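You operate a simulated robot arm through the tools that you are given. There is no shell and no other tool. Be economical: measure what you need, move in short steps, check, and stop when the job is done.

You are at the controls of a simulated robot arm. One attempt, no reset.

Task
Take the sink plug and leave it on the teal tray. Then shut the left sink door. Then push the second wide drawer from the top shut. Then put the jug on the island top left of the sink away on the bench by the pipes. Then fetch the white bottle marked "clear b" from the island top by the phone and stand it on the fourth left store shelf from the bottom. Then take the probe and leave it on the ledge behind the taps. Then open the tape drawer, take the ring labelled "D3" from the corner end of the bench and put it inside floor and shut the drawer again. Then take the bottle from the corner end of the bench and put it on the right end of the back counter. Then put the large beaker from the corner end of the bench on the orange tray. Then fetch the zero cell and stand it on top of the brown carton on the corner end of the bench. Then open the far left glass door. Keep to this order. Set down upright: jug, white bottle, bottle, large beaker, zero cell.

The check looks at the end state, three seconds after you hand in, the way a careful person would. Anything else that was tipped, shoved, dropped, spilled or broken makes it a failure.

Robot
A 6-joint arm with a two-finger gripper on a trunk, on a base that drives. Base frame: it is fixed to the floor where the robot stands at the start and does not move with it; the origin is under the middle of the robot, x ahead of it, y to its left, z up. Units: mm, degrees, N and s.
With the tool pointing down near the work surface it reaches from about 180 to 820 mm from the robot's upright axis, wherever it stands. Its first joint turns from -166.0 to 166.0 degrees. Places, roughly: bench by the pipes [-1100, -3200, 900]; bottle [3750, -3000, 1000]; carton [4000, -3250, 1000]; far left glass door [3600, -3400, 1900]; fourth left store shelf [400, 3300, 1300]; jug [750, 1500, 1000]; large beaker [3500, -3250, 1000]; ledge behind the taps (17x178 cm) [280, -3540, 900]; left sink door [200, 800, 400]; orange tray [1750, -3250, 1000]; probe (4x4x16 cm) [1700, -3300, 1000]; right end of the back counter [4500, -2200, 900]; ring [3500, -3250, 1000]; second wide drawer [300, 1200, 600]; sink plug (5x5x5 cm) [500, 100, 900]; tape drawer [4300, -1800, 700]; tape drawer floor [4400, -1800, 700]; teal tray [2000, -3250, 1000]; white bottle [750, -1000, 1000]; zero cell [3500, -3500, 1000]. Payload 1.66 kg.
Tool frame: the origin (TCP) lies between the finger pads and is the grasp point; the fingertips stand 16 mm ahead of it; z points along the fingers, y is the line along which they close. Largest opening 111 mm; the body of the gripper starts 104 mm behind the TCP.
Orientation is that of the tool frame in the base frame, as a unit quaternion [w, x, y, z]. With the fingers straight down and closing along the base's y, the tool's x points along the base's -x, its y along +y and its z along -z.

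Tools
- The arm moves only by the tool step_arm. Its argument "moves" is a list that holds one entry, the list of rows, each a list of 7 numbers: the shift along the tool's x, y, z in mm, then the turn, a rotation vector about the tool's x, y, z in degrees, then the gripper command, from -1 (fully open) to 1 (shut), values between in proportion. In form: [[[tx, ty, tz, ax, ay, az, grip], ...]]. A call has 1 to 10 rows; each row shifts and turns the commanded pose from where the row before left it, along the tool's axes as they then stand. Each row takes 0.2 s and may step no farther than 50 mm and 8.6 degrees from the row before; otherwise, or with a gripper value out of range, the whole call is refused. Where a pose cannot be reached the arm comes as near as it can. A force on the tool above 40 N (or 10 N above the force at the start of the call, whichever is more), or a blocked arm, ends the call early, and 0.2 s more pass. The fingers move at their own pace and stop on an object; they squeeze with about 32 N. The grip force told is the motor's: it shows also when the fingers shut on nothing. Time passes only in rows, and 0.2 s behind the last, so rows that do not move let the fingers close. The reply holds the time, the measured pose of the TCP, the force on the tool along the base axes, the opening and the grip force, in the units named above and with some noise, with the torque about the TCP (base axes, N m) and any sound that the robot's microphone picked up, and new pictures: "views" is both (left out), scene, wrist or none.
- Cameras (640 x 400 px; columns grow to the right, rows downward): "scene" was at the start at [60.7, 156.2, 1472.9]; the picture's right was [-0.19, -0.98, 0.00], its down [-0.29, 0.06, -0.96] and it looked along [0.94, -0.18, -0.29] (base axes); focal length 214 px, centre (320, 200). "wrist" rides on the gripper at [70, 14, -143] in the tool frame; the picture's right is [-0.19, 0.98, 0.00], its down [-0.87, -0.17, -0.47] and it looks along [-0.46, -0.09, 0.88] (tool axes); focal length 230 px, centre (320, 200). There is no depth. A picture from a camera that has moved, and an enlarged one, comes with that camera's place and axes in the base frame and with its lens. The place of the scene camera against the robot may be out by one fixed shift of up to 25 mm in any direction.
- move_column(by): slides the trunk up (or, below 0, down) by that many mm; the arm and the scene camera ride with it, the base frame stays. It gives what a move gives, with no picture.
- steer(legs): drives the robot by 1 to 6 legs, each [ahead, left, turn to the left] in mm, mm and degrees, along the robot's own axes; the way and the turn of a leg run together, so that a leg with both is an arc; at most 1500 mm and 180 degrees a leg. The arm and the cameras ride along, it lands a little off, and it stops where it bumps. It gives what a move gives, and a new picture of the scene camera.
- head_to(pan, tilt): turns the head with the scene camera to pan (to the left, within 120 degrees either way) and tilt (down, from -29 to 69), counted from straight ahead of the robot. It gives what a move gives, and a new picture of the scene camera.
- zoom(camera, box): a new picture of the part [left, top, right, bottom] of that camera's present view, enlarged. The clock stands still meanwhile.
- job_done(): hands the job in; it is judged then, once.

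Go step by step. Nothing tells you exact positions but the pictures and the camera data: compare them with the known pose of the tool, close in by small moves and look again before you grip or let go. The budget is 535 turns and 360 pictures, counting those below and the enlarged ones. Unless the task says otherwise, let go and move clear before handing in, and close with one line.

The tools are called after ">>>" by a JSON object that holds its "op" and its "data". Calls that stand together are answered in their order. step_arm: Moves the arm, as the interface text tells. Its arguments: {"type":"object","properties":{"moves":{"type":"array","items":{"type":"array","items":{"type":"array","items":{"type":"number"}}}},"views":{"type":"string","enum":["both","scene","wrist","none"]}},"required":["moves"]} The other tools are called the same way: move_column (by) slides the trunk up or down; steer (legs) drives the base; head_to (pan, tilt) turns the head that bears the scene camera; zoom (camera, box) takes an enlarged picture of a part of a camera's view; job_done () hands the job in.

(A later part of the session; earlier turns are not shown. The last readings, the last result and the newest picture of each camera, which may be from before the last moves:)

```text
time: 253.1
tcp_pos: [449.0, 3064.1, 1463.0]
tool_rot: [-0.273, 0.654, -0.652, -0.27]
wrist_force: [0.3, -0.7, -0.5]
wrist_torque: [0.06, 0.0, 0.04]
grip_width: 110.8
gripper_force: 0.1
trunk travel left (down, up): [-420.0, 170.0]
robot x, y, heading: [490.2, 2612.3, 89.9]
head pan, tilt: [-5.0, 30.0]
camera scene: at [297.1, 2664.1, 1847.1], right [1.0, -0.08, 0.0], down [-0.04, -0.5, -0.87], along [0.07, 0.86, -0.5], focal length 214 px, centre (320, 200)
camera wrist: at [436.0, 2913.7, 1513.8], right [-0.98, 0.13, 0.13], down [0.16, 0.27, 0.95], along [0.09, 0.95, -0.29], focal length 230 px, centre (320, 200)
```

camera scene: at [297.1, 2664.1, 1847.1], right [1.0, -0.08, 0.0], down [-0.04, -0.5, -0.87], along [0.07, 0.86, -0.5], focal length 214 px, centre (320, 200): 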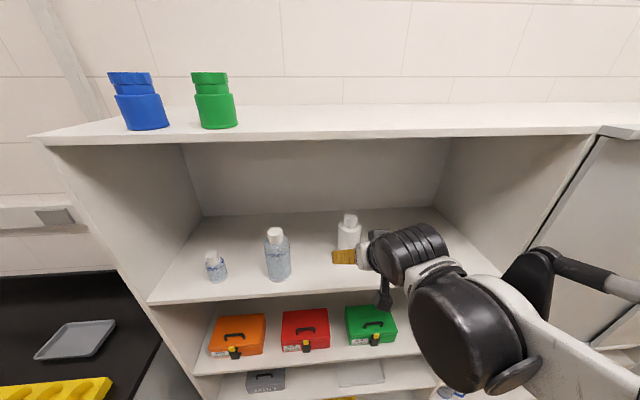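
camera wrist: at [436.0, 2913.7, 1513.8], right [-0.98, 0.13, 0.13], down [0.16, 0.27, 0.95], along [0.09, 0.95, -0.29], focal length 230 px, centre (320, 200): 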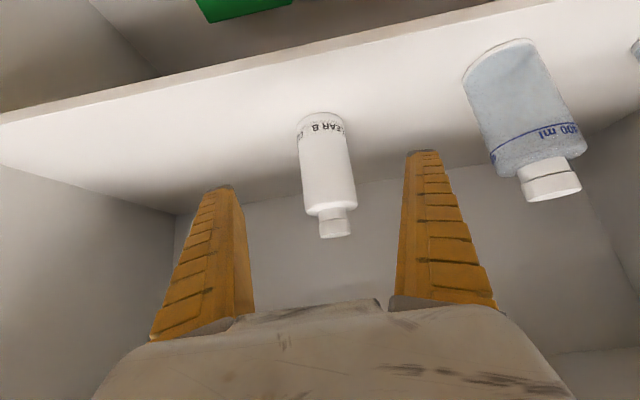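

CLEAR B stands upright on the fourth shelf. Back out, lower the trunk, and go to the probe.

>>> {"op": "steer", "data": {"legs": [[-450, 0, 0]]}}

>>> {"op": "move_column", "data": {"by": -300}}

>>> {"op": "step_arm", "data": {"moves": [[[30, 0, -30, 0, 8, 0, -1], [30, 0, -20, 0, 8, 0, -1], [20, 0, 0, 0, 8, 0, -1], [20, 0, 0, 0, 8, 0, -1], [20, 0, 0, 0, 8, 0, -1], [0, 0, 0, 0, 5.5, 0, -1]]], "views": "none"}}

>>> {"op": "steer", "data": {"legs": [[0, 880, 0], [0, 0, -180], [1450, 0, 0], [1450, 0, 0], [1450, 0, 0]]}}

```text
time: 255.8
tcp_pos: [448.8, 2618.3, 1463.0]
tool_rot: [-0.273, 0.657, -0.649, -0.27]
wrist_force: [0.4, 0.4, 0.0]
wrist_torque: [0.03, -0.01, -0.05]
grip_width: 110.8
gripper_force: 0.0
trunk travel left (down, up): [-420.0, 170.0]
robot x, y, heading: [491.5, 2162.6, 90.9]
head pan, tilt: [-5.0, 30.0]
camera scene: at [298.9, 2217.8, 1847.0], right [1.0, -0.08, 0.0], down [-0.04, -0.5, -0.87], along [0.07, 0.86, -0.5], focal length 214 px, centre (320, 200)
```

scene: 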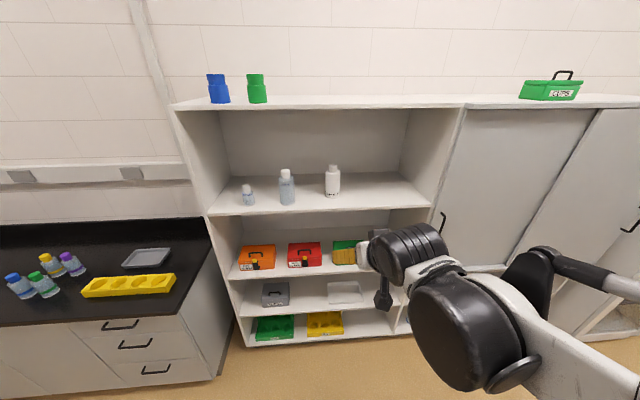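

```text
time: 258.8
tcp_pos: [448.1, 2619.6, 1162.1]
tool_rot: [-0.273, 0.657, -0.649, -0.27]
wrist_force: [0.9, 0.1, -0.1]
wrist_torque: [-0.02, 0.02, 0.0]
grip_width: 111.1
gripper_force: 0.1
trunk travel left (down, up): [-120.0, 470.0]
robot x, y, heading: [492.6, 2166.1, 90.5]
head pan, tilt: [-5.0, 30.0]
```

```text
time: 260.2
tcp_pos: [449.7, 2485.0, 1139.5]
tool_rot: [0.001, 0.71, -0.704, 0.005]
wrist_force: [0.9, -0.3, -0.3]
wrist_torque: [0.01, -0.01, 0.02]
grip_width: 111.0
gripper_force: 0.1
trunk travel left (down, up): [-120.0, 470.0]
robot x, y, heading: [494.8, 2162.2, 90.7]
head pan, tilt: [-5.0, 30.0]
```

```text
time: 292.4
tcp_pos: [-408.4, -2477.7, 1138.1]
tool_rot: [-0.005, 0.712, 0.702, 0.001]
wrist_force: [-0.3, 0.4, -1.0]
wrist_torque: [0.01, 0.01, -0.02]
grip_width: 110.8
gripper_force: 0.0
trunk travel left (down, up): [-120.0, 470.0]
robot x, y, heading: [-445.7, -2158.4, -90.7]
head pan, tilt: [-5.0, 30.0]
camera scene: at [-273.1, -2246.3, 1546.9], right [-0.99, 0.1, 0.0], down [0.05, 0.5, -0.87], along [-0.09, -0.86, -0.5], focal length 214 px, centre (320, 200)
```

scene: 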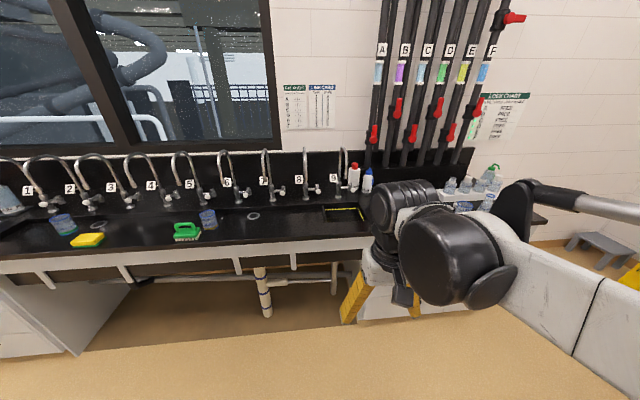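

Continue along the bench to the probe at x≈1700.

>>> {"op": "steer", "data": {"legs": [[0, 1080, 0.5], [0, 1080, 0]]}}

>>> {"op": "head_to", "data": {"pan": -10, "tilt": 35}}

```text
time: 303.3
tcp_pos: [1801.8, -2478.9, 1138.8]
tool_rot: [-0.004, 0.701, 0.713, -0.001]
wrist_force: [0.5, 1.1, 0.1]
wrist_torque: [0.01, -0.02, -0.03]
grip_width: 111.2
gripper_force: 0.0
trunk travel left (down, up): [-120.0, 470.0]
robot x, y, heading: [1754.0, -2159.8, -89.1]
head pan, tilt: [-5.0, 30.0]
camera scene: at [1929.1, -2243.0, 1546.9], right [-1.0, 0.07, 0.0], down [0.03, 0.5, -0.87], along [-0.06, -0.86, -0.5], focal length 214 px, centre (320, 200)
```

scene: 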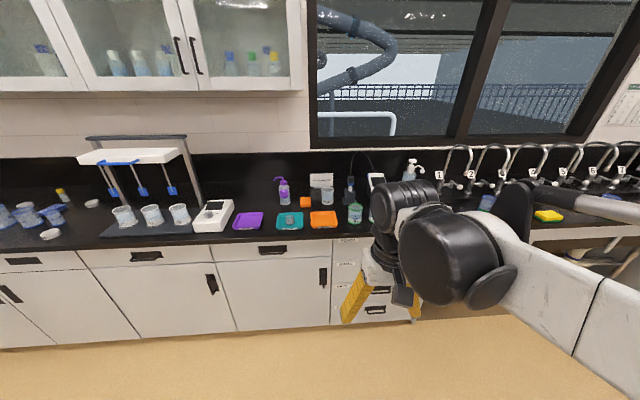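

```text
time: 303.9
tcp_pos: [1802.6, -2479.1, 1138.6]
tool_rot: [-0.006, 0.701, 0.713, 0.0]
wrist_force: [0.6, -0.3, -0.3]
wrist_torque: [-0.03, 0.02, -0.04]
grip_width: 110.7
gripper_force: 0.0
trunk travel left (down, up): [-120.0, 470.0]
robot x, y, heading: [1755.4, -2163.3, -89.3]
head pan, tilt: [-10.0, 35.0]
camera scene: at [1921.5, -2239.8, 1539.2], right [-0.99, 0.16, 0.0], down [0.09, 0.57, -0.82], along [-0.13, -0.81, -0.57], focal length 214 px, centre (320, 200)
```

scene: 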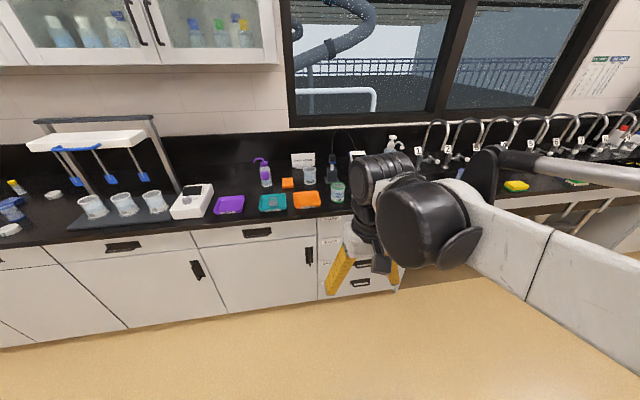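

>>> {"op": "steer", "data": {"legs": [[450, 20, -0.5]]}}

>>> {"op": "zoom", "data": {"camera": "scene", "box": [240, 100, 400, 260]}}

>>> {"op": "step_arm", "data": {"moves": [[[0, 0, 0, 0, 0, 0, -1]]], "views": "wrist"}}

```text
time: 306.6
tcp_pos: [1823.2, -2922.7, 1139.2]
tool_rot: [-0.005, 0.706, 0.708, 0.0]
wrist_force: [-0.3, -0.3, 0.0]
wrist_torque: [0.0, 0.02, 0.03]
grip_width: 111.0
gripper_force: 0.2
trunk travel left (down, up): [-120.0, 470.0]
robot x, y, heading: [1783.8, -2600.0, -89.2]
head pan, tilt: [-10.0, 35.0]
camera scene: at [1945.7, -2685.4, 1539.1], right [-0.99, 0.17, 0.0], down [0.1, 0.57, -0.82], along [-0.14, -0.81, -0.57], focal length 214 px, centre (320, 200)
```

scene: 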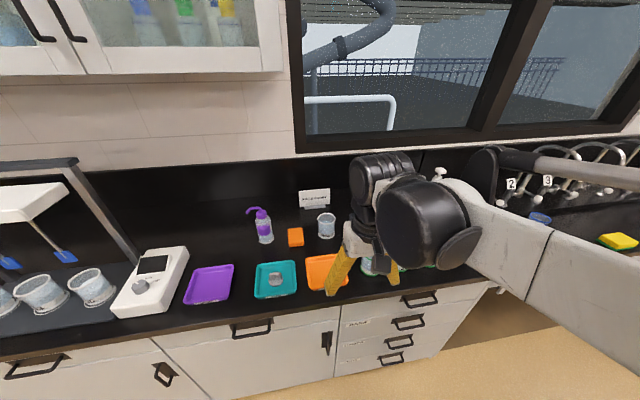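

```text
2.50 times, centred on (320, 180) of scene
camera zoom: at [1945.7, -2685.4, 1539.1], right [-0.99, 0.17, 0.0], down [0.1, 0.57, -0.82], along [-0.14, -0.81, -0.57], focal length 536 px, centre (320, 250)
```

zoom: 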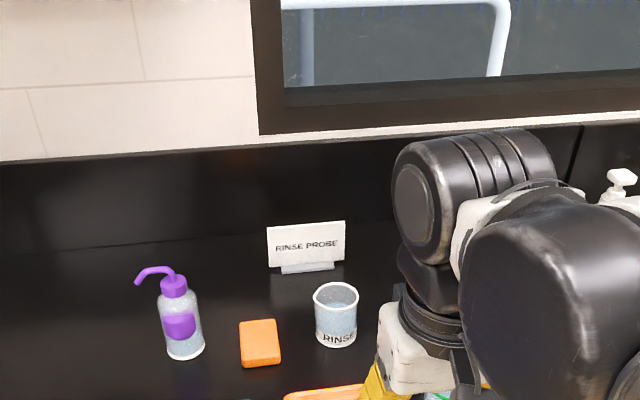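

```text
time: 307.0
tcp_pos: [1822.8, -2922.3, 1137.6]
tool_rot: [-0.005, 0.706, 0.708, 0.0]
wrist_force: [0.8, 0.6, -0.4]
wrist_torque: [0.01, -0.02, 0.01]
grip_width: 110.9
gripper_force: 0.1
trunk travel left (down, up): [-120.0, 470.0]
robot x, y, heading: [1780.8, -2602.6, -89.5]
head pan, tilt: [-10.0, 35.0]
camera wrist: at [1837.6, -2853.9, 1281.6], right [0.98, -0.19, -0.01], down [-0.16, -0.87, 0.47], along [-0.09, -0.46, -0.88], focal length 230 px, centre (320, 200)
```

wrist: 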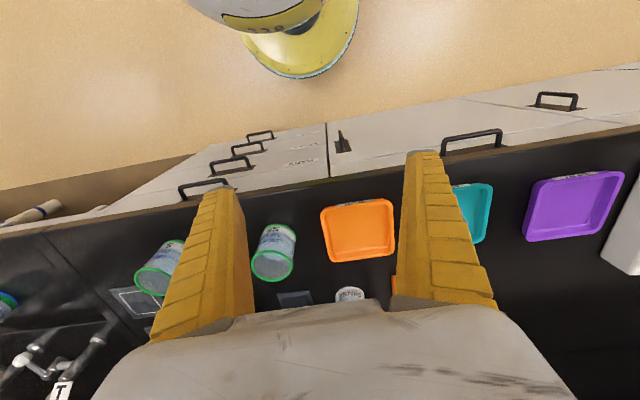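

>>> {"op": "step_arm", "data": {"moves": [[[-30, -5, -35, 0, 0, 0, -1], [-40, -10, -25, 0, 0, 0, -1], [-45, -10, 0, 0, 0, 0, -1], [-40, -10, 0, 0, 0, 0, -1]]], "views": "both"}}

```text
time: 308.0
tcp_pos: [1789.2, -3079.4, 1197.0]
tool_rot: [-0.005, 0.706, 0.709, 0.0]
wrist_force: [-0.6, 0.0, -0.5]
wrist_torque: [0.01, -0.01, -0.01]
grip_width: 110.9
gripper_force: 0.0
trunk travel left (down, up): [-120.0, 470.0]
robot x, y, heading: [1780.4, -2603.9, -89.6]
head pan, tilt: [-10.0, 35.0]
camera scene: at [1945.6, -2685.9, 1539.1], right [-0.99, 0.17, 0.0], down [0.1, 0.57, -0.82], along [-0.14, -0.81, -0.57], focal length 214 px, centre (320, 200)
camera wrist: at [1803.5, -3010.8, 1340.6], right [0.98, -0.19, -0.01], down [-0.16, -0.87, 0.47], along [-0.09, -0.46, -0.88], focal length 230 px, centre (320, 200)
```

scene: 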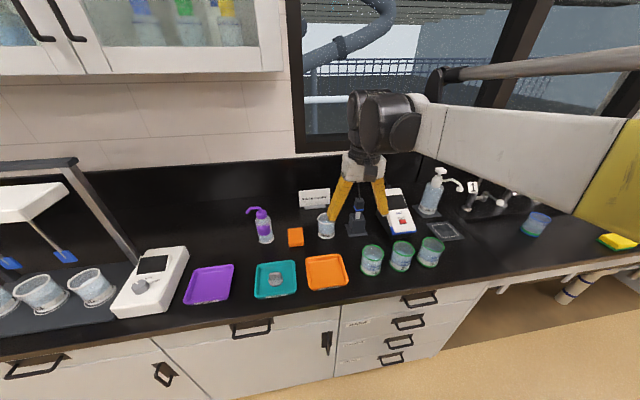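
wrist: 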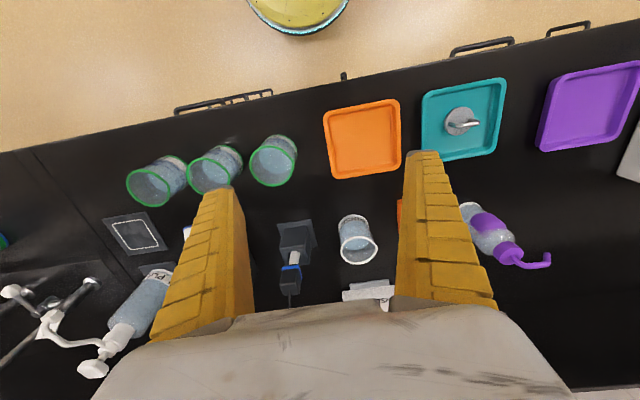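

>>> {"op": "zoom", "data": {"camera": "wrist", "box": [240, 200, 400, 320]}}

>>> {"op": "zoom", "data": {"camera": "scene", "box": [310, 170, 430, 250]}}

```text
3.33 times, centred on (320, 260) of wrist
camera zoom: at [1803.5, -3010.8, 1340.6], right [0.98, -0.19, -0.01], down [-0.16, -0.87, 0.47], along [-0.09, -0.46, -0.88], focal length 767 px, centre (320, 0)
```

zoom: 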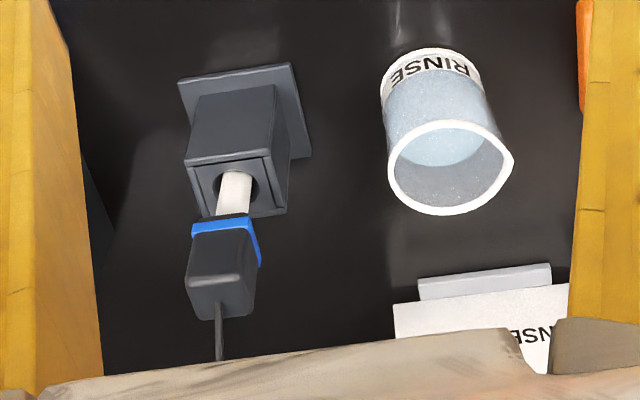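

```text
5.00 times, centred on (370, 210) of scene
camera zoom: at [1945.6, -2685.9, 1539.1], right [-0.99, 0.17, 0.0], down [0.1, 0.57, -0.82], along [-0.14, -0.81, -0.57], focal length 1072 px, centre (70, 150)
```

zoom: 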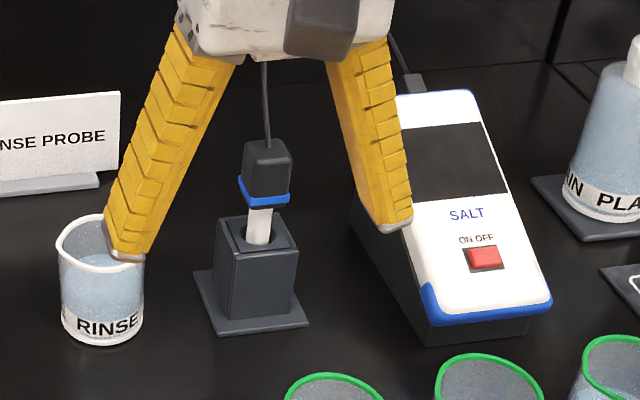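

The probe (black head, blue band) sits in its holder with a cable from its top toward the meter. I'll move the gripper aside to study the cable.

>>> {"op": "step_arm", "data": {"moves": [[[40, 0, -30, 0, 0, 0, -1], [40, 20, -20, 0, 0, 0, -1], [30, 35, 0, 0, 0, 0, -1], [0, 45, 0, 0, 0, 0, -1], [0, 45, 0, 0, 0, 0, -1], [0, 45, 0, 0, 0, 0, -1], [0, 45, 0, 0, 0, 0, -1]]], "views": "none"}}

>>> {"op": "head_to", "data": {"pan": -20, "tilt": 35}}

>>> {"op": "zoom", "data": {"camera": "scene", "box": [200, 100, 440, 250]}}

```text
time: 309.6
tcp_pos: [2024.8, -2968.3, 1246.6]
tool_rot: [-0.005, 0.706, 0.708, 0.0]
wrist_force: [-0.9, -0.1, 0.0]
wrist_torque: [0.02, -0.03, 0.01]
grip_width: 111.0
gripper_force: 0.1
trunk travel left (down, up): [-120.0, 470.0]
robot x, y, heading: [1783.6, -2606.5, -89.5]
head pan, tilt: [-10.0, 35.0]
```

```text
time: 310.4
tcp_pos: [2023.3, -2968.2, 1247.1]
tool_rot: [-0.005, 0.706, 0.708, 0.0]
wrist_force: [0.3, -0.2, -0.8]
wrist_torque: [0.01, -0.02, 0.0]
grip_width: 110.6
gripper_force: 0.1
trunk travel left (down, up): [-120.0, 470.0]
robot x, y, heading: [1779.7, -2604.1, -89.5]
head pan, tilt: [-20.0, 35.0]
camera scene: at [1930.9, -2681.2, 1539.1], right [-0.94, 0.34, 0.0], down [0.19, 0.54, -0.82], along [-0.27, -0.77, -0.57], focal length 214 px, centre (320, 200)
```

scene: 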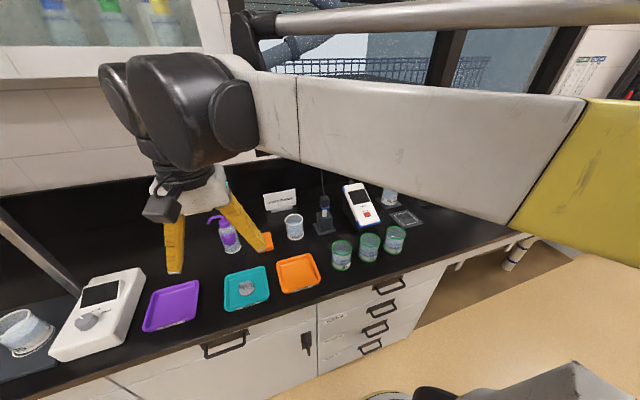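

```text
2.67 times, centred on (320, 175) of scene
camera zoom: at [1930.9, -2681.2, 1539.1], right [-0.94, 0.34, 0.0], down [0.19, 0.54, -0.82], along [-0.27, -0.77, -0.57], focal length 572 px, centre (320, 267)
```

zoom: 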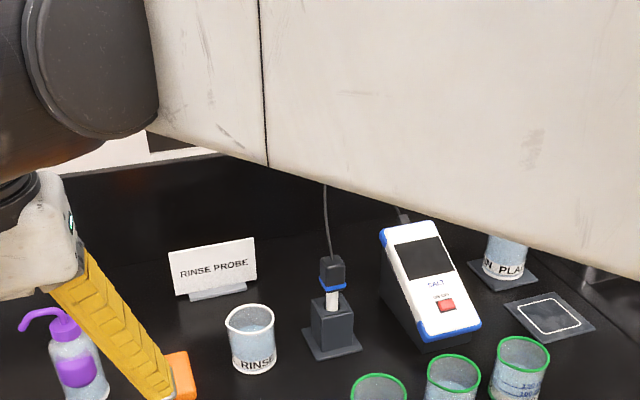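

>>> {"op": "step_arm", "data": {"moves": [[[45, 0, 0, 0, 0, 0, -1], [45, 20, 0, 0, 0, 0, -1], [30, 40, 0, 0, 0, 0, -1], [20, 45, 0, 0, 0, 0, -1]]], "views": "none"}}

>>> {"op": "head_to", "data": {"pan": -15, "tilt": 25}}

```text
time: 311.4
tcp_pos: [2127.8, -2824.9, 1246.9]
tool_rot: [-0.004, 0.706, 0.709, -0.001]
wrist_force: [0.2, -0.3, -0.2]
wrist_torque: [0.01, 0.0, 0.0]
grip_width: 111.0
gripper_force: 0.0
trunk travel left (down, up): [-120.0, 470.0]
robot x, y, heading: [1780.8, -2606.6, -89.7]
head pan, tilt: [-20.0, 35.0]
```

```text
time: 312.1
tcp_pos: [2126.6, -2826.0, 1246.1]
tool_rot: [-0.004, 0.706, 0.708, 0.0]
wrist_force: [0.0, -0.6, 0.6]
wrist_torque: [0.03, 0.0, 0.01]
grip_width: 110.7
gripper_force: 0.0
trunk travel left (down, up): [-120.0, 470.0]
robot x, y, heading: [1780.2, -2601.2, -89.4]
head pan, tilt: [-15.0, 25.0]
camera scene: at [1937.1, -2687.3, 1554.9], right [-0.97, 0.25, 0.0], down [0.11, 0.41, -0.91], along [-0.23, -0.88, -0.42], focal length 214 px, centre (320, 200)
```

scene: 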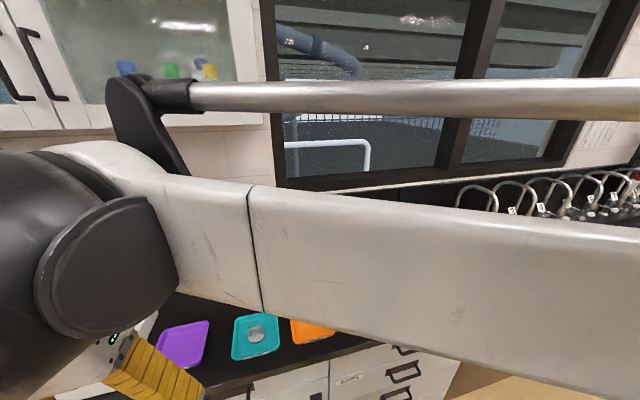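

>>> {"op": "step_arm", "data": {"moves": [[[0, -45, 0, 0, 0, 0, -1], [0, -45, 0, 0, 0, 0, -1], [0, -45, 0, 0, -8, 0, -1], [0, -45, 0, 0, -8, 0, -1], [0, -45, 0, 0, -8, 0, -1], [0, -45, 0, 0, -8, 0, -1], [0, -40, 0, 0, 0, 0, -1]]], "views": "wrist"}}

```text
time: 313.7
tcp_pos: [1854.0, -2862.6, 1267.9]
tool_rot: [0.189, 0.679, 0.682, -0.196]
wrist_force: [-0.1, 0.1, -0.5]
wrist_torque: [-0.01, 0.0, 0.02]
grip_width: 111.0
gripper_force: 0.1
out of reach, approached as far as the arm can: row 6, 7
trunk travel left (down, up): [-120.0, 470.0]
robot x, y, heading: [1781.0, -2609.1, -89.9]
head pan, tilt: [-15.0, 25.0]
camera wrist: at [1869.4, -2728.9, 1353.6], right [0.98, -0.16, 0.09], down [-0.16, -0.49, 0.86], along [-0.09, -0.86, -0.51], focal length 230 px, centre (320, 200)
```

wrist: 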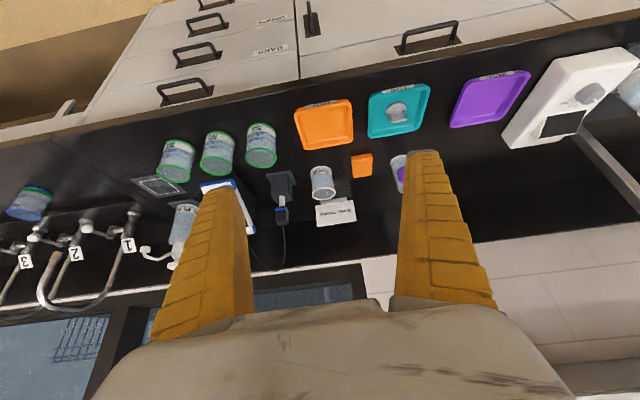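

>>> {"op": "zoom", "data": {"camera": "wrist", "box": [180, 150, 340, 280]}}

```text
3.08 times, centred on (260, 215) of wrist
camera zoom: at [1869.4, -2728.9, 1353.6], right [0.98, -0.16, 0.09], down [-0.16, -0.49, 0.86], along [-0.09, -0.86, -0.51], focal length 708 px, centre (505, 154)
```

zoom: 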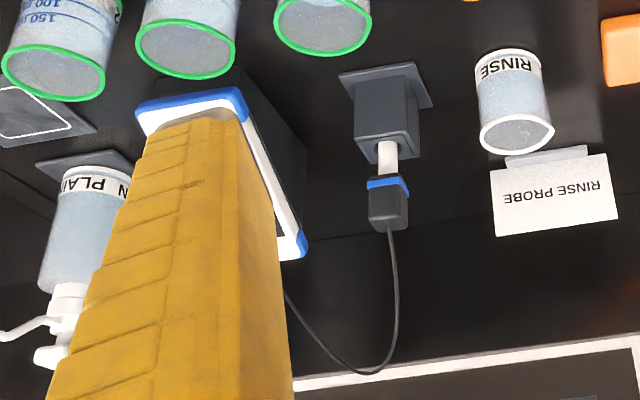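

The cable arcs up from the probe and over to the meter. Probe head located at (1686, -3332, 1031); I'll take it with a tilted tool from the front so the cable stays clear of the palm.

>>> {"op": "step_arm", "data": {"moves": [[[-29, -21, 28, 0, 0, 0, -0.35], [-29, -21, 28, 0, 0, 0, -0.35], [-29, -21, 28, 0, 0, 0, -0.35], [-29, -21, 28, 0, 0, 0, -0.35], [-29, -21, 20, 0, -4, 0, -0.35], [-29, -21, 20, 0, -5, 0, -0.35], [-29, -21, 10, 0, -5, 0, -0.35]]], "views": "wrist"}}

```text
time: 315.3
tcp_pos: [1710.1, -3122.6, 1245.5]
tool_rot: [0.273, 0.649, 0.654, -0.277]
wrist_force: [-0.5, -0.6, 0.3]
wrist_torque: [0.02, -0.01, 0.01]
grip_width: 76.5
gripper_force: 1.0
trunk travel left (down, up): [-120.0, 470.0]
robot x, y, heading: [1780.6, -2602.5, -89.7]
head pan, tilt: [-15.0, 25.0]
camera wrist: at [1722.8, -2971.7, 1295.7], right [0.98, -0.13, 0.13], down [-0.16, -0.27, 0.95], along [-0.09, -0.95, -0.28], focal length 230 px, centre (320, 200)
```

wrist: 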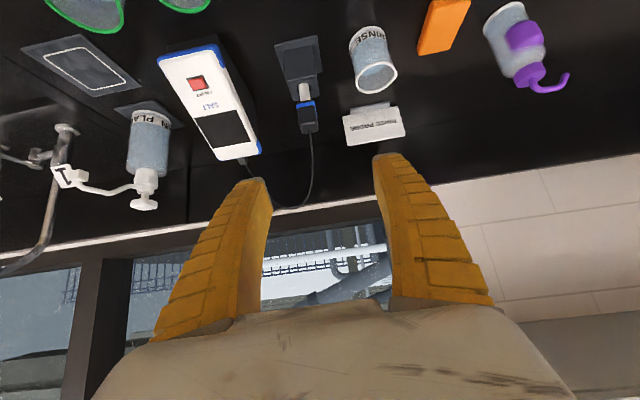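

>>> {"op": "step_arm", "data": {"moves": [[[1, -5, 45, 0, 0, 0, -0.35], [1, -5, 45, 0, 0, 0, -0.35], [1, -5, 45, 0, 0, 0, -0.35], [1, -5, 45, 0, 0, 0, -0.35], [1, -4, 35, 0, 0, 0, -0.35]]], "views": "wrist"}}

>>> {"op": "head_to", "data": {"pan": -8, "tilt": 32}}

>>> {"op": "zoom", "data": {"camera": "wrist", "box": [240, 30, 400, 200]}}

```text
time: 316.5
tcp_pos: [1682.4, -3274.8, 1092.7]
tool_rot: [0.273, 0.649, 0.654, -0.276]
wrist_force: [-0.2, -0.6, 0.0]
wrist_torque: [0.03, -0.01, -0.03]
grip_width: 76.2
gripper_force: 0.6
trunk travel left (down, up): [-120.0, 470.0]
robot x, y, heading: [1783.5, -2602.8, -89.4]
head pan, tilt: [-15.0, 25.0]
camera wrist: at [1696.1, -3124.4, 1142.1], right [0.98, -0.13, 0.13], down [-0.16, -0.27, 0.95], along [-0.09, -0.95, -0.28], focal length 230 px, centre (320, 200)
```

wrist: 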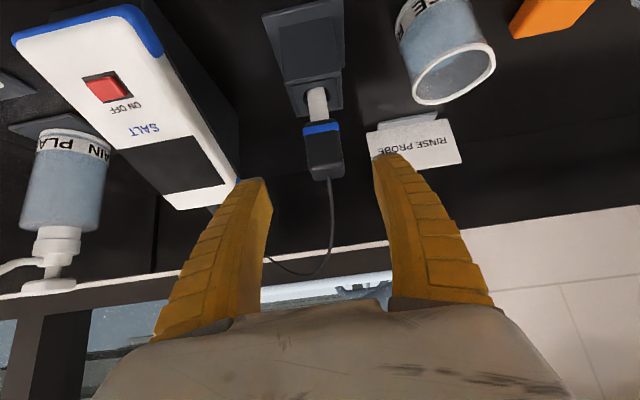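

```text
time: 317.2
tcp_pos: [1682.2, -3274.2, 1093.3]
tool_rot: [0.272, 0.649, 0.655, -0.276]
wrist_force: [1.0, 0.9, 0.5]
wrist_torque: [-0.01, 0.0, -0.01]
grip_width: 76.5
gripper_force: 1.4
trunk travel left (down, up): [-120.0, 470.0]
robot x, y, heading: [1778.0, -2605.4, -89.5]
head pan, tilt: [-8.0, 32.0]
camera scene: at [1948.4, -2687.1, 1543.8], right [-0.99, 0.13, 0.0], down [0.07, 0.52, -0.85], along [-0.11, -0.84, -0.53], focal length 214 px, centre (320, 200)
```

scene: 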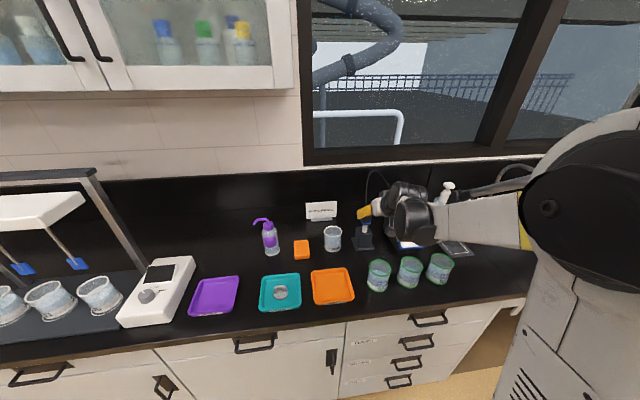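

```text
2.35 times, centred on (320, 115) of wrist
camera zoom: at [1696.2, -3123.5, 1143.0], right [0.98, -0.13, 0.13], down [-0.16, -0.27, 0.95], along [-0.09, -0.95, -0.28], focal length 541 px, centre (320, 400)
```

zoom: 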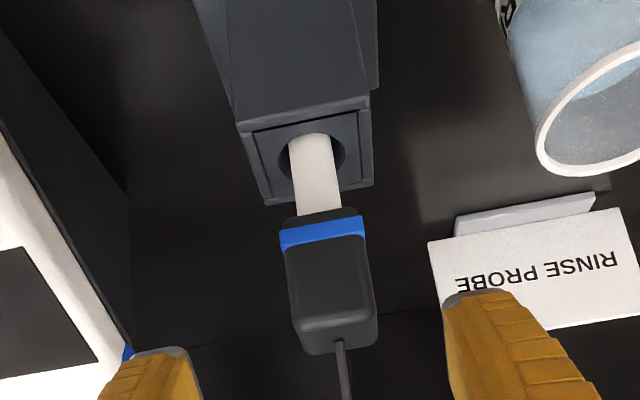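

Aligned. Advance the last 83 mm and grip the head.

>>> {"op": "step_arm", "data": {"moves": [[[1, 3, 40, 0, 0, 0, -0.35], [1, 2, 40, 0, 0, 0, -0.35], [0, 0, 3, 0, 0, 0, 0.1], [0, 0, 0, 0, 0, 0, 1], [0, 0, 0, 0, 0, 0, 1]]], "views": "both"}}

```text
time: 318.4
tcp_pos: [1688.0, -3330.6, 1035.3]
tool_rot: [0.273, 0.649, 0.654, -0.276]
wrist_force: [0.2, 1.2, 8.9]
wrist_torque: [0.36, -0.03, -0.04]
grip_width: 26.7
gripper_force: 31.8
trunk travel left (down, up): [-120.0, 470.0]
robot x, y, heading: [1783.4, -2602.3, -89.6]
head pan, tilt: [-8.0, 32.0]
camera scene: at [1948.6, -2685.8, 1543.9], right [-0.99, 0.13, 0.0], down [0.07, 0.52, -0.85], along [-0.11, -0.84, -0.53], focal length 214 px, centre (320, 200)
camera wrist: at [1702.2, -3179.9, 1084.9], right [0.98, -0.13, 0.13], down [-0.16, -0.27, 0.95], along [-0.09, -0.96, -0.28], focal length 230 px, centre (320, 200)
```

scene: 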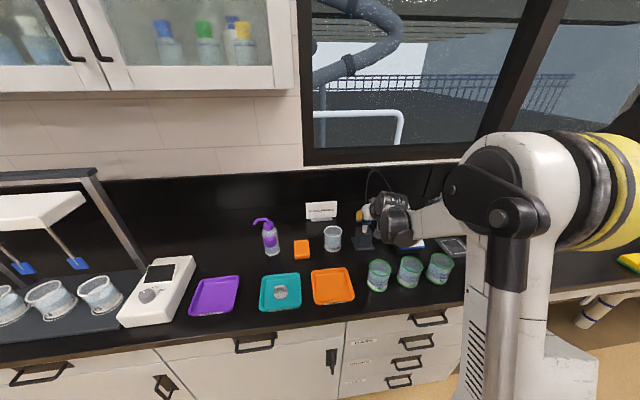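
wrist: 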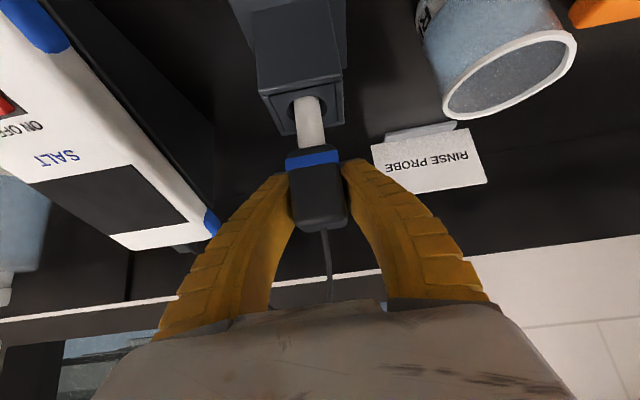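

Gripped. Lift it straight out of the holder, watching the force.

>>> {"op": "step_arm", "data": {"moves": [[[-14, 0, -14, 0, 0, 0, 1], [-18, 0, -18, 0, 0, 0, 1], [-18, 0, -18, 0, 0, 0, 1], [-18, 0, -18, 0, 0, 0, 1], [-18, 0, -18, 0, 0, 0, 1]]], "views": "both"}}

```text
time: 319.6
tcp_pos: [1691.2, -3329.5, 1155.8]
tool_rot: [0.272, 0.65, 0.654, -0.275]
wrist_force: [0.3, 0.9, -0.9]
wrist_torque: [-0.02, -0.01, 0.0]
grip_width: 25.9
gripper_force: 32.1
trunk travel left (down, up): [-120.0, 470.0]
robot x, y, heading: [1779.5, -2603.6, -89.7]
head pan, tilt: [-8.0, 32.0]
camera scene: at [1948.5, -2686.9, 1543.8], right [-0.99, 0.13, 0.0], down [0.07, 0.53, -0.85], along [-0.11, -0.84, -0.53], focal length 214 px, centre (320, 200)
camera wrist: at [1703.5, -3177.4, 1206.2], right [0.98, -0.13, 0.13], down [-0.16, -0.27, 0.95], along [-0.09, -0.95, -0.28], focal length 230 px, centre (320, 200)
```

scene: 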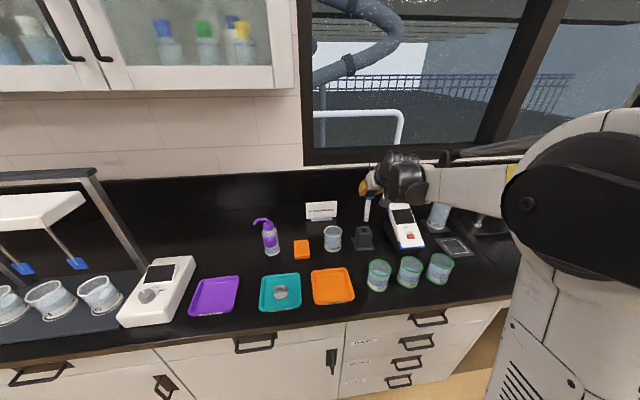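
wrist: 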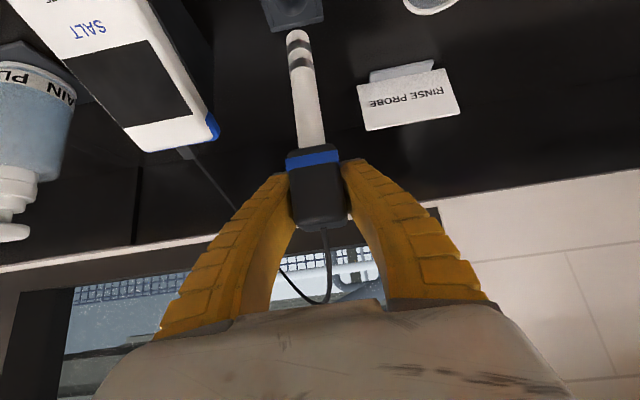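

Probe is nearly out. Lift a bit more and test moving toward the ledge, watching the cable and meter.

>>> {"op": "step_arm", "data": {"moves": [[[-20, 0, -20, 0, 0, 0, 1], [-10, 0, -10, 0, 0, 0, 1], [0, -30, 0, 0, 0, 0, 1], [0, -40, 0, 0, 0, 0, 1], [0, -40, 0, 0, 0, 0, 1]]], "views": "both"}}

```text
time: 320.8
tcp_pos: [1578.8, -3328.4, 1199.6]
tool_rot: [0.273, 0.649, 0.654, -0.277]
wrist_force: [-0.4, 0.6, -1.3]
wrist_torque: [0.04, -0.03, 0.01]
grip_width: 25.7
gripper_force: 32.0
trunk travel left (down, up): [-120.0, 470.0]
robot x, y, heading: [1778.4, -2606.5, -89.7]
head pan, tilt: [-8.0, 32.0]
camera scene: at [1947.9, -2687.2, 1543.8], right [-0.99, 0.13, 0.0], down [0.07, 0.53, -0.85], along [-0.11, -0.84, -0.53], focal length 214 px, centre (320, 200)
camera wrist: at [1592.3, -3177.7, 1250.0], right [0.98, -0.13, 0.13], down [-0.16, -0.27, 0.95], along [-0.09, -0.95, -0.28], focal length 230 px, centre (320, 200)
```

scene: 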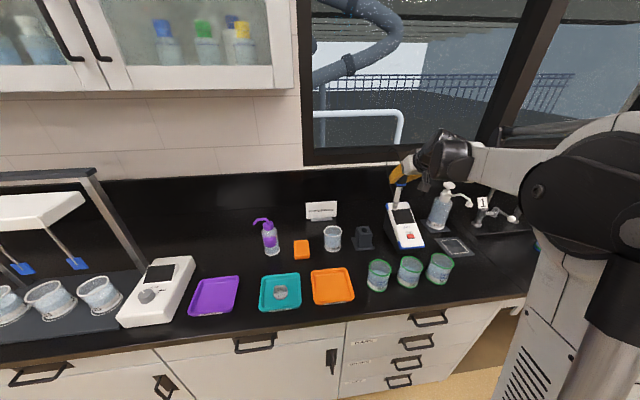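
wrist: 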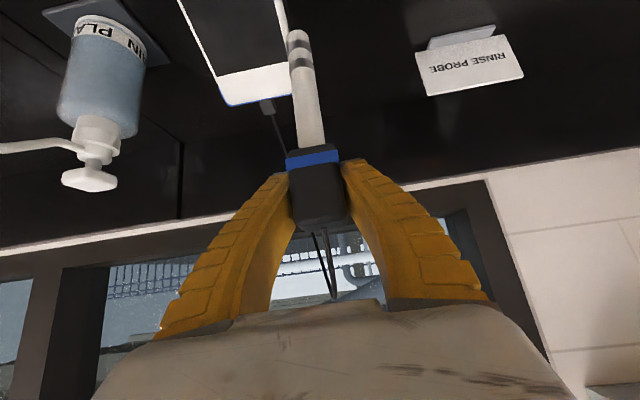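

The cable is live but slack. I'll raise slightly and shift the base right in stages toward the near end of the ledge.

>>> {"op": "step_arm", "data": {"moves": [[[-22, 0, -22, 0, 0, 0, 1]]], "views": "none"}}

>>> {"op": "steer", "data": {"legs": [[0, -200, 0]]}}

>>> {"op": "step_arm", "data": {"moves": [[[0, 40, 0, 0, 0, 0, 1], [0, 45, 0, 0, 0, 0, 1], [0, 45, 0, 0, 0, 0, 1]]], "views": "both"}}

```text
time: 321.2
tcp_pos: [1580.0, -3327.0, 1230.2]
tool_rot: [0.273, 0.649, 0.654, -0.277]
wrist_force: [-0.4, 0.8, -0.7]
wrist_torque: [-0.01, 0.01, 0.0]
grip_width: 25.6
gripper_force: 32.2
trunk travel left (down, up): [-120.0, 470.0]
robot x, y, heading: [1784.7, -2601.0, -89.5]
head pan, tilt: [-8.0, 32.0]
```

```text
time: 322.8
tcp_pos: [1375.7, -3328.2, 1229.5]
tool_rot: [0.272, 0.651, 0.652, -0.277]
wrist_force: [0.2, -0.6, -1.3]
wrist_torque: [0.01, -0.02, 0.05]
grip_width: 25.9
gripper_force: 31.8
trunk travel left (down, up): [-120.0, 470.0]
robot x, y, heading: [1582.8, -2606.2, -89.9]
head pan, tilt: [-8.0, 32.0]
camera scene: at [1746.6, -2688.7, 1543.9], right [-0.99, 0.14, 0.0], down [0.07, 0.53, -0.85], along [-0.12, -0.84, -0.53], focal length 214 px, centre (320, 200)
```

scene: 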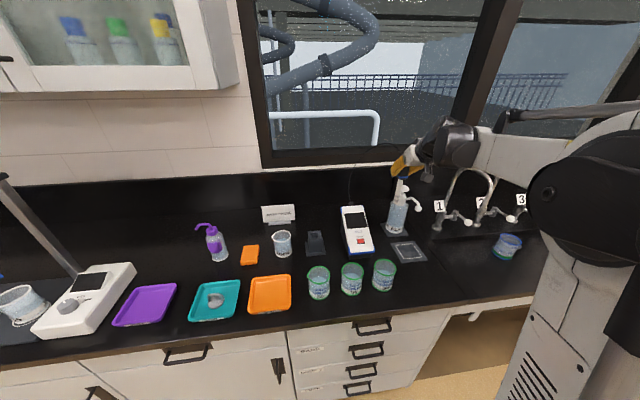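

```text
time: 323.6
tcp_pos: [1506.8, -3326.6, 1230.3]
tool_rot: [0.272, 0.65, 0.654, -0.277]
wrist_force: [0.1, -0.8, -0.5]
wrist_torque: [-0.01, -0.02, 0.02]
grip_width: 25.7
gripper_force: 32.0
trunk travel left (down, up): [-120.0, 470.0]
robot x, y, heading: [1580.3, -2603.8, -90.0]
head pan, tilt: [-8.0, 32.0]
camera scene: at [1747.9, -2688.6, 1543.8], right [-0.99, 0.14, 0.0], down [0.07, 0.52, -0.85], along [-0.12, -0.84, -0.53], focal length 214 px, centre (320, 200)
camera wrist: at [1520.3, -3176.0, 1280.3], right [0.98, -0.13, 0.13], down [-0.16, -0.27, 0.95], along [-0.09, -0.95, -0.28], focal length 230 px, centre (320, 200)
```

scene: 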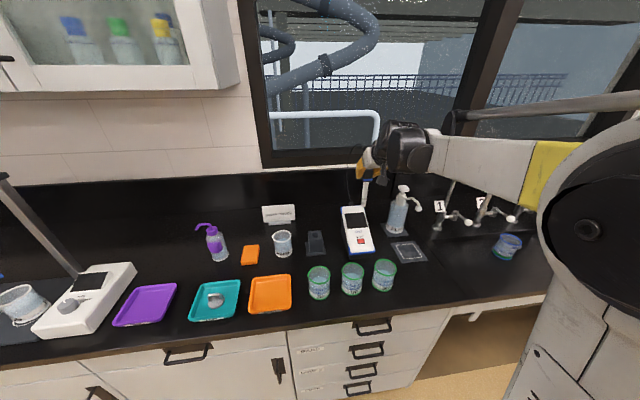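
wrist: 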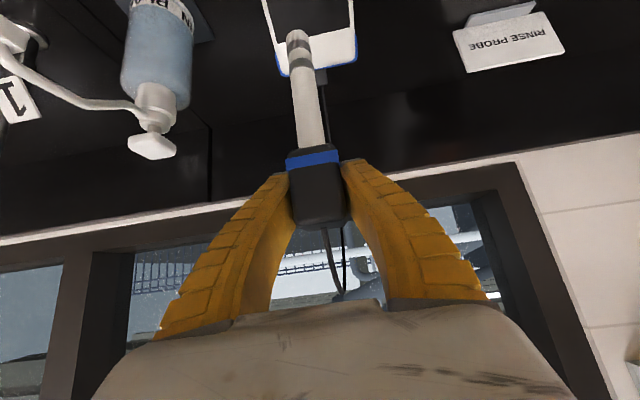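

Meter stays put. Let me zoom on the ledge area behind the taps.

>>> {"op": "zoom", "data": {"camera": "scene", "box": [330, 150, 550, 280]}}

```text
2.91 times, centred on (440, 215) of scene
camera zoom: at [1747.9, -2688.6, 1543.8], right [-0.99, 0.14, 0.0], down [0.07, 0.52, -0.85], along [-0.12, -0.84, -0.53], focal length 624 px, centre (-29, 156)
```

zoom: 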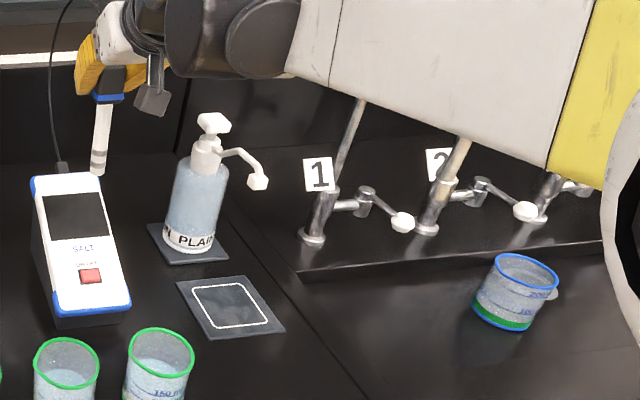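

The ledge begins at x≈1170 and runs right; the cable (~360 mm) just allows laying the probe along x with its head toward the meter, gripped by a vertical tool. For that I'll first lay the probe flat on free bench in front of its holder and regrasp. Move back there.

>>> {"op": "steer", "data": {"legs": [[0, 150, 0]]}}

>>> {"op": "step_arm", "data": {"moves": [[[30, 20, -30, 0, 0, 0, 1], [30, 20, -20, 0, 0, 0, 1], [30, 0, 0, 0, 0, 0, 1], [30, 0, 10, 0, 0, 0, 1]]], "views": "both"}}

```text
time: 324.9
tcp_pos: [1656.3, -3325.9, 1229.0]
tool_rot: [0.271, 0.65, 0.654, -0.276]
wrist_force: [-0.1, 0.1, 0.7]
wrist_torque: [-0.01, 0.02, -0.04]
grip_width: 25.6
gripper_force: 32.1
trunk travel left (down, up): [-120.0, 470.0]
robot x, y, heading: [1728.8, -2606.6, -89.8]
head pan, tilt: [-8.0, 32.0]
camera scene: at [1898.2, -2688.1, 1543.7], right [-0.99, 0.14, 0.0], down [0.07, 0.53, -0.85], along [-0.12, -0.84, -0.53], focal length 214 px, centre (320, 200)
```

scene: 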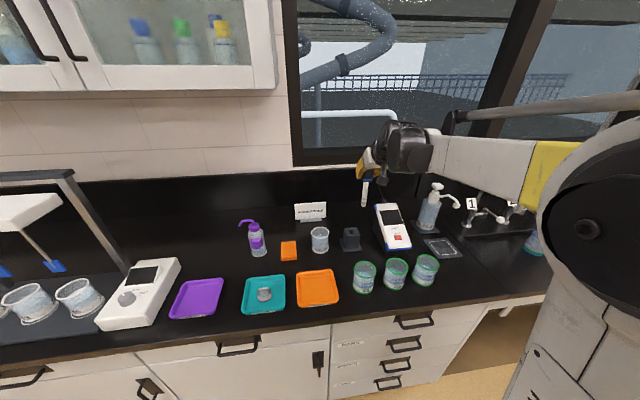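

```text
time: 325.9
tcp_pos: [1695.4, -3214.3, 1174.2]
tool_rot: [0.272, 0.65, 0.653, -0.277]
wrist_force: [-1.3, 1.2, -0.6]
wrist_torque: [-0.01, -0.01, 0.0]
grip_width: 25.4
gripper_force: 31.8
trunk travel left (down, up): [-120.0, 470.0]
robot x, y, heading: [1730.8, -2599.5, -89.9]
head pan, tilt: [-8.0, 32.0]
camera scene: at [1897.3, -2688.0, 1543.8], right [-0.99, 0.14, 0.0], down [0.07, 0.52, -0.85], along [-0.12, -0.84, -0.53], focal length 214 px, centre (320, 200)
camera wrist: at [1709.7, -3063.2, 1223.8], right [0.98, -0.13, 0.13], down [-0.16, -0.27, 0.95], along [-0.09, -0.95, -0.28], focal length 230 px, centre (320, 200)
```

scene: 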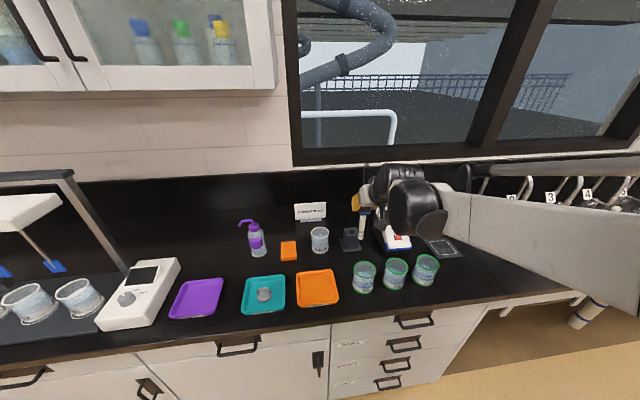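
wrist: 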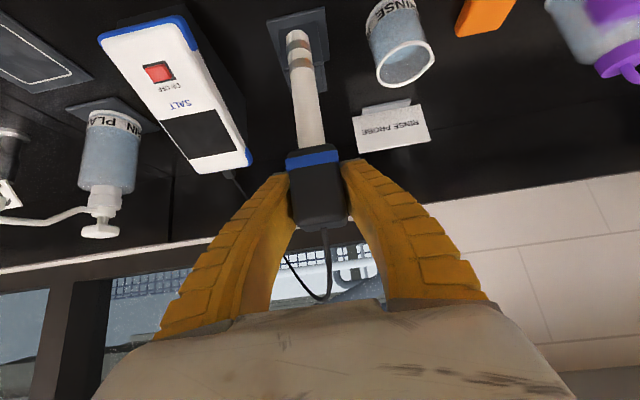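

Now swing the tool: yaw 90° then lean the other way so the shaft becomes horizontal.

>>> {"op": "step_arm", "data": {"moves": [[[0, 35, 0, 0, 0, 0, 1], [0, 0, 0, -6.1, 0, -5.9, 1], [0, 0, 0, -6.1, 0, -5.9, 1], [0, 0, 0, -6.1, 0, -5.9, 1], [0, 0, 0, -6.1, 0, -5.9, 1]]], "views": "scene"}}

```text
time: 327.1
tcp_pos: [1730.4, -3214.2, 1172.3]
tool_rot: [0.342, 0.431, 0.815, -0.182]
wrist_force: [-0.7, -0.6, -1.0]
wrist_torque: [-0.01, -0.04, 0.0]
grip_width: 26.0
gripper_force: 32.4
trunk travel left (down, up): [-120.0, 470.0]
robot x, y, heading: [1730.5, -2599.7, -89.6]
head pan, tilt: [-8.0, 32.0]
camera scene: at [1896.9, -2688.4, 1543.8], right [-0.99, 0.14, 0.0], down [0.07, 0.53, -0.85], along [-0.12, -0.84, -0.53], focal length 214 px, centre (320, 200)
```

scene: 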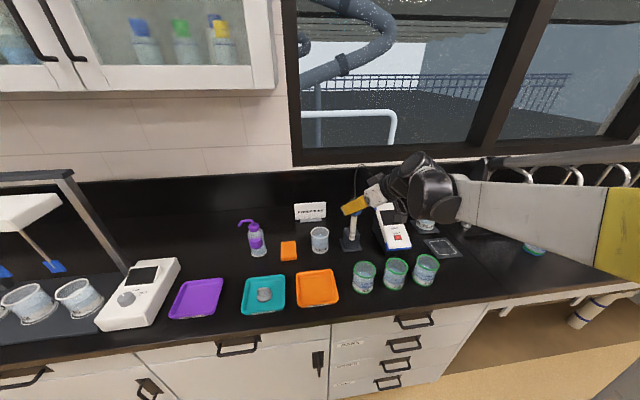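

>>> {"op": "step_arm", "data": {"moves": [[[0, 0, 0, -6.1, 0, -5.9, 1], [0, 0, 0, -6.1, 0, -5.9, 1], [0, 0, 0, -6.1, 0, -5.9, 1], [0, 0, 0, -6.1, 0, -5.9, 1], [0, 0, 0, -6.1, 0, -5.9, 1], [0, 0, 0, -6.1, 0, -5.9, 1], [0, 0, 0, -3.8, 0, -3.7, 1]]], "views": "scene"}}

```text
time: 328.7
tcp_pos: [1730.5, -3214.4, 1172.2]
tool_rot: [0.386, -0.002, 0.922, 0.003]
wrist_force: [-0.3, 0.6, -0.3]
wrist_torque: [-0.04, -0.05, 0.01]
grip_width: 25.6
gripper_force: 32.1
trunk travel left (down, up): [-120.0, 470.0]
robot x, y, heading: [1731.7, -2602.8, -89.9]
head pan, tilt: [-8.0, 32.0]
camera scene: at [1897.3, -2688.4, 1543.8], right [-0.99, 0.14, 0.0], down [0.07, 0.53, -0.85], along [-0.12, -0.84, -0.53], focal length 214 px, centre (320, 200)
```

scene: 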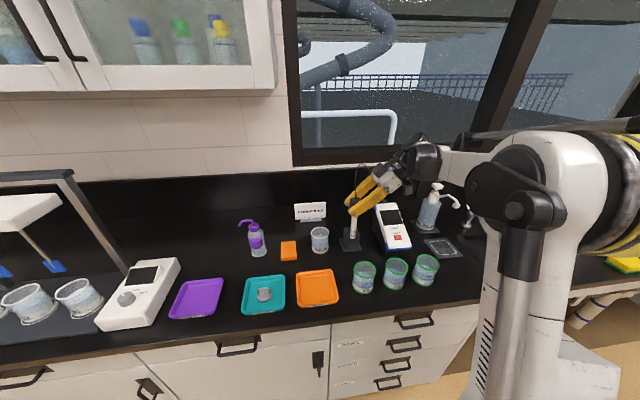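

>>> {"op": "step_arm", "data": {"moves": [[[0, 0, 0, 0, 8.4, 0, 1], [0, 0, 0, 0, 8.4, 0, 1], [0, 0, 0, 0, 8.4, 0, 1], [0, 0, 0, 0, 8.4, 0, 1], [0, 0, 0, 0, 8.4, 0, 1], [0, 0, 0, 0, 8.4, 0, 1]]], "views": "scene"}}

>>> {"op": "step_arm", "data": {"moves": [[[0, 0, 0, 0, 8.4, 0, 1], [0, 0, 0, 0, 8.4, 0, 1], [0, 0, 0, 0, 8.4, 0, 1], [0, 0, 0, 0, 8.4, 0, 1], [0, 0, 0, 0, 6, 0, 1]]], "views": "both"}}

```text
time: 330.1
tcp_pos: [1730.9, -3213.0, 1171.7]
tool_rot: [-0.043, -0.002, 0.999, 0.002]
wrist_force: [0.0, -0.1, -1.0]
wrist_torque: [0.01, -0.03, 0.0]
grip_width: 25.5
gripper_force: 31.8
trunk travel left (down, up): [-120.0, 470.0]
robot x, y, heading: [1732.2, -2604.0, -90.0]
head pan, tilt: [-8.0, 32.0]
camera scene: at [1897.7, -2688.1, 1543.7], right [-0.99, 0.14, 0.0], down [0.07, 0.53, -0.85], along [-0.12, -0.84, -0.53], focal length 214 px, centre (320, 200)
```

scene: 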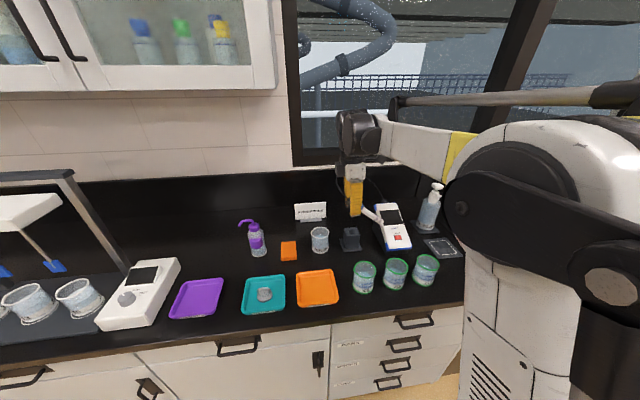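

```text
time: 331.3
tcp_pos: [1729.4, -3213.3, 1171.1]
tool_rot: [-0.38, -0.002, 0.925, 0.001]
wrist_force: [0.0, 0.0, -0.5]
wrist_torque: [-0.01, -0.02, -0.01]
grip_width: 25.5
gripper_force: 32.1
trunk travel left (down, up): [-120.0, 470.0]
robot x, y, heading: [1728.5, -2606.0, -89.8]
head pan, tilt: [-8.0, 32.0]
camera scene: at [1897.5, -2688.2, 1543.8], right [-0.99, 0.14, 0.0], down [0.07, 0.53, -0.85], along [-0.12, -0.84, -0.53], focal length 214 px, centre (320, 200)
camera wrist: at [1780.8, -3200.7, 1322.5], right [0.13, 0.98, -0.13], down [0.95, -0.16, -0.27], along [-0.29, -0.09, -0.95], focal length 230 px, centre (320, 200)
```

scene: 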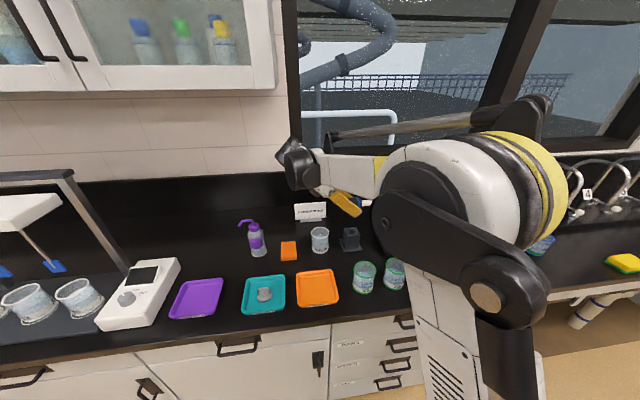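
wrist: 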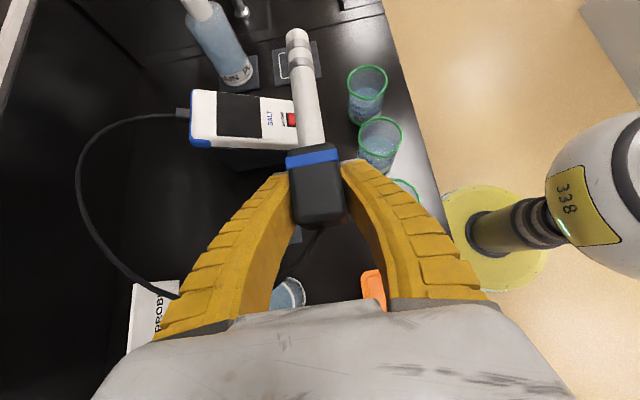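

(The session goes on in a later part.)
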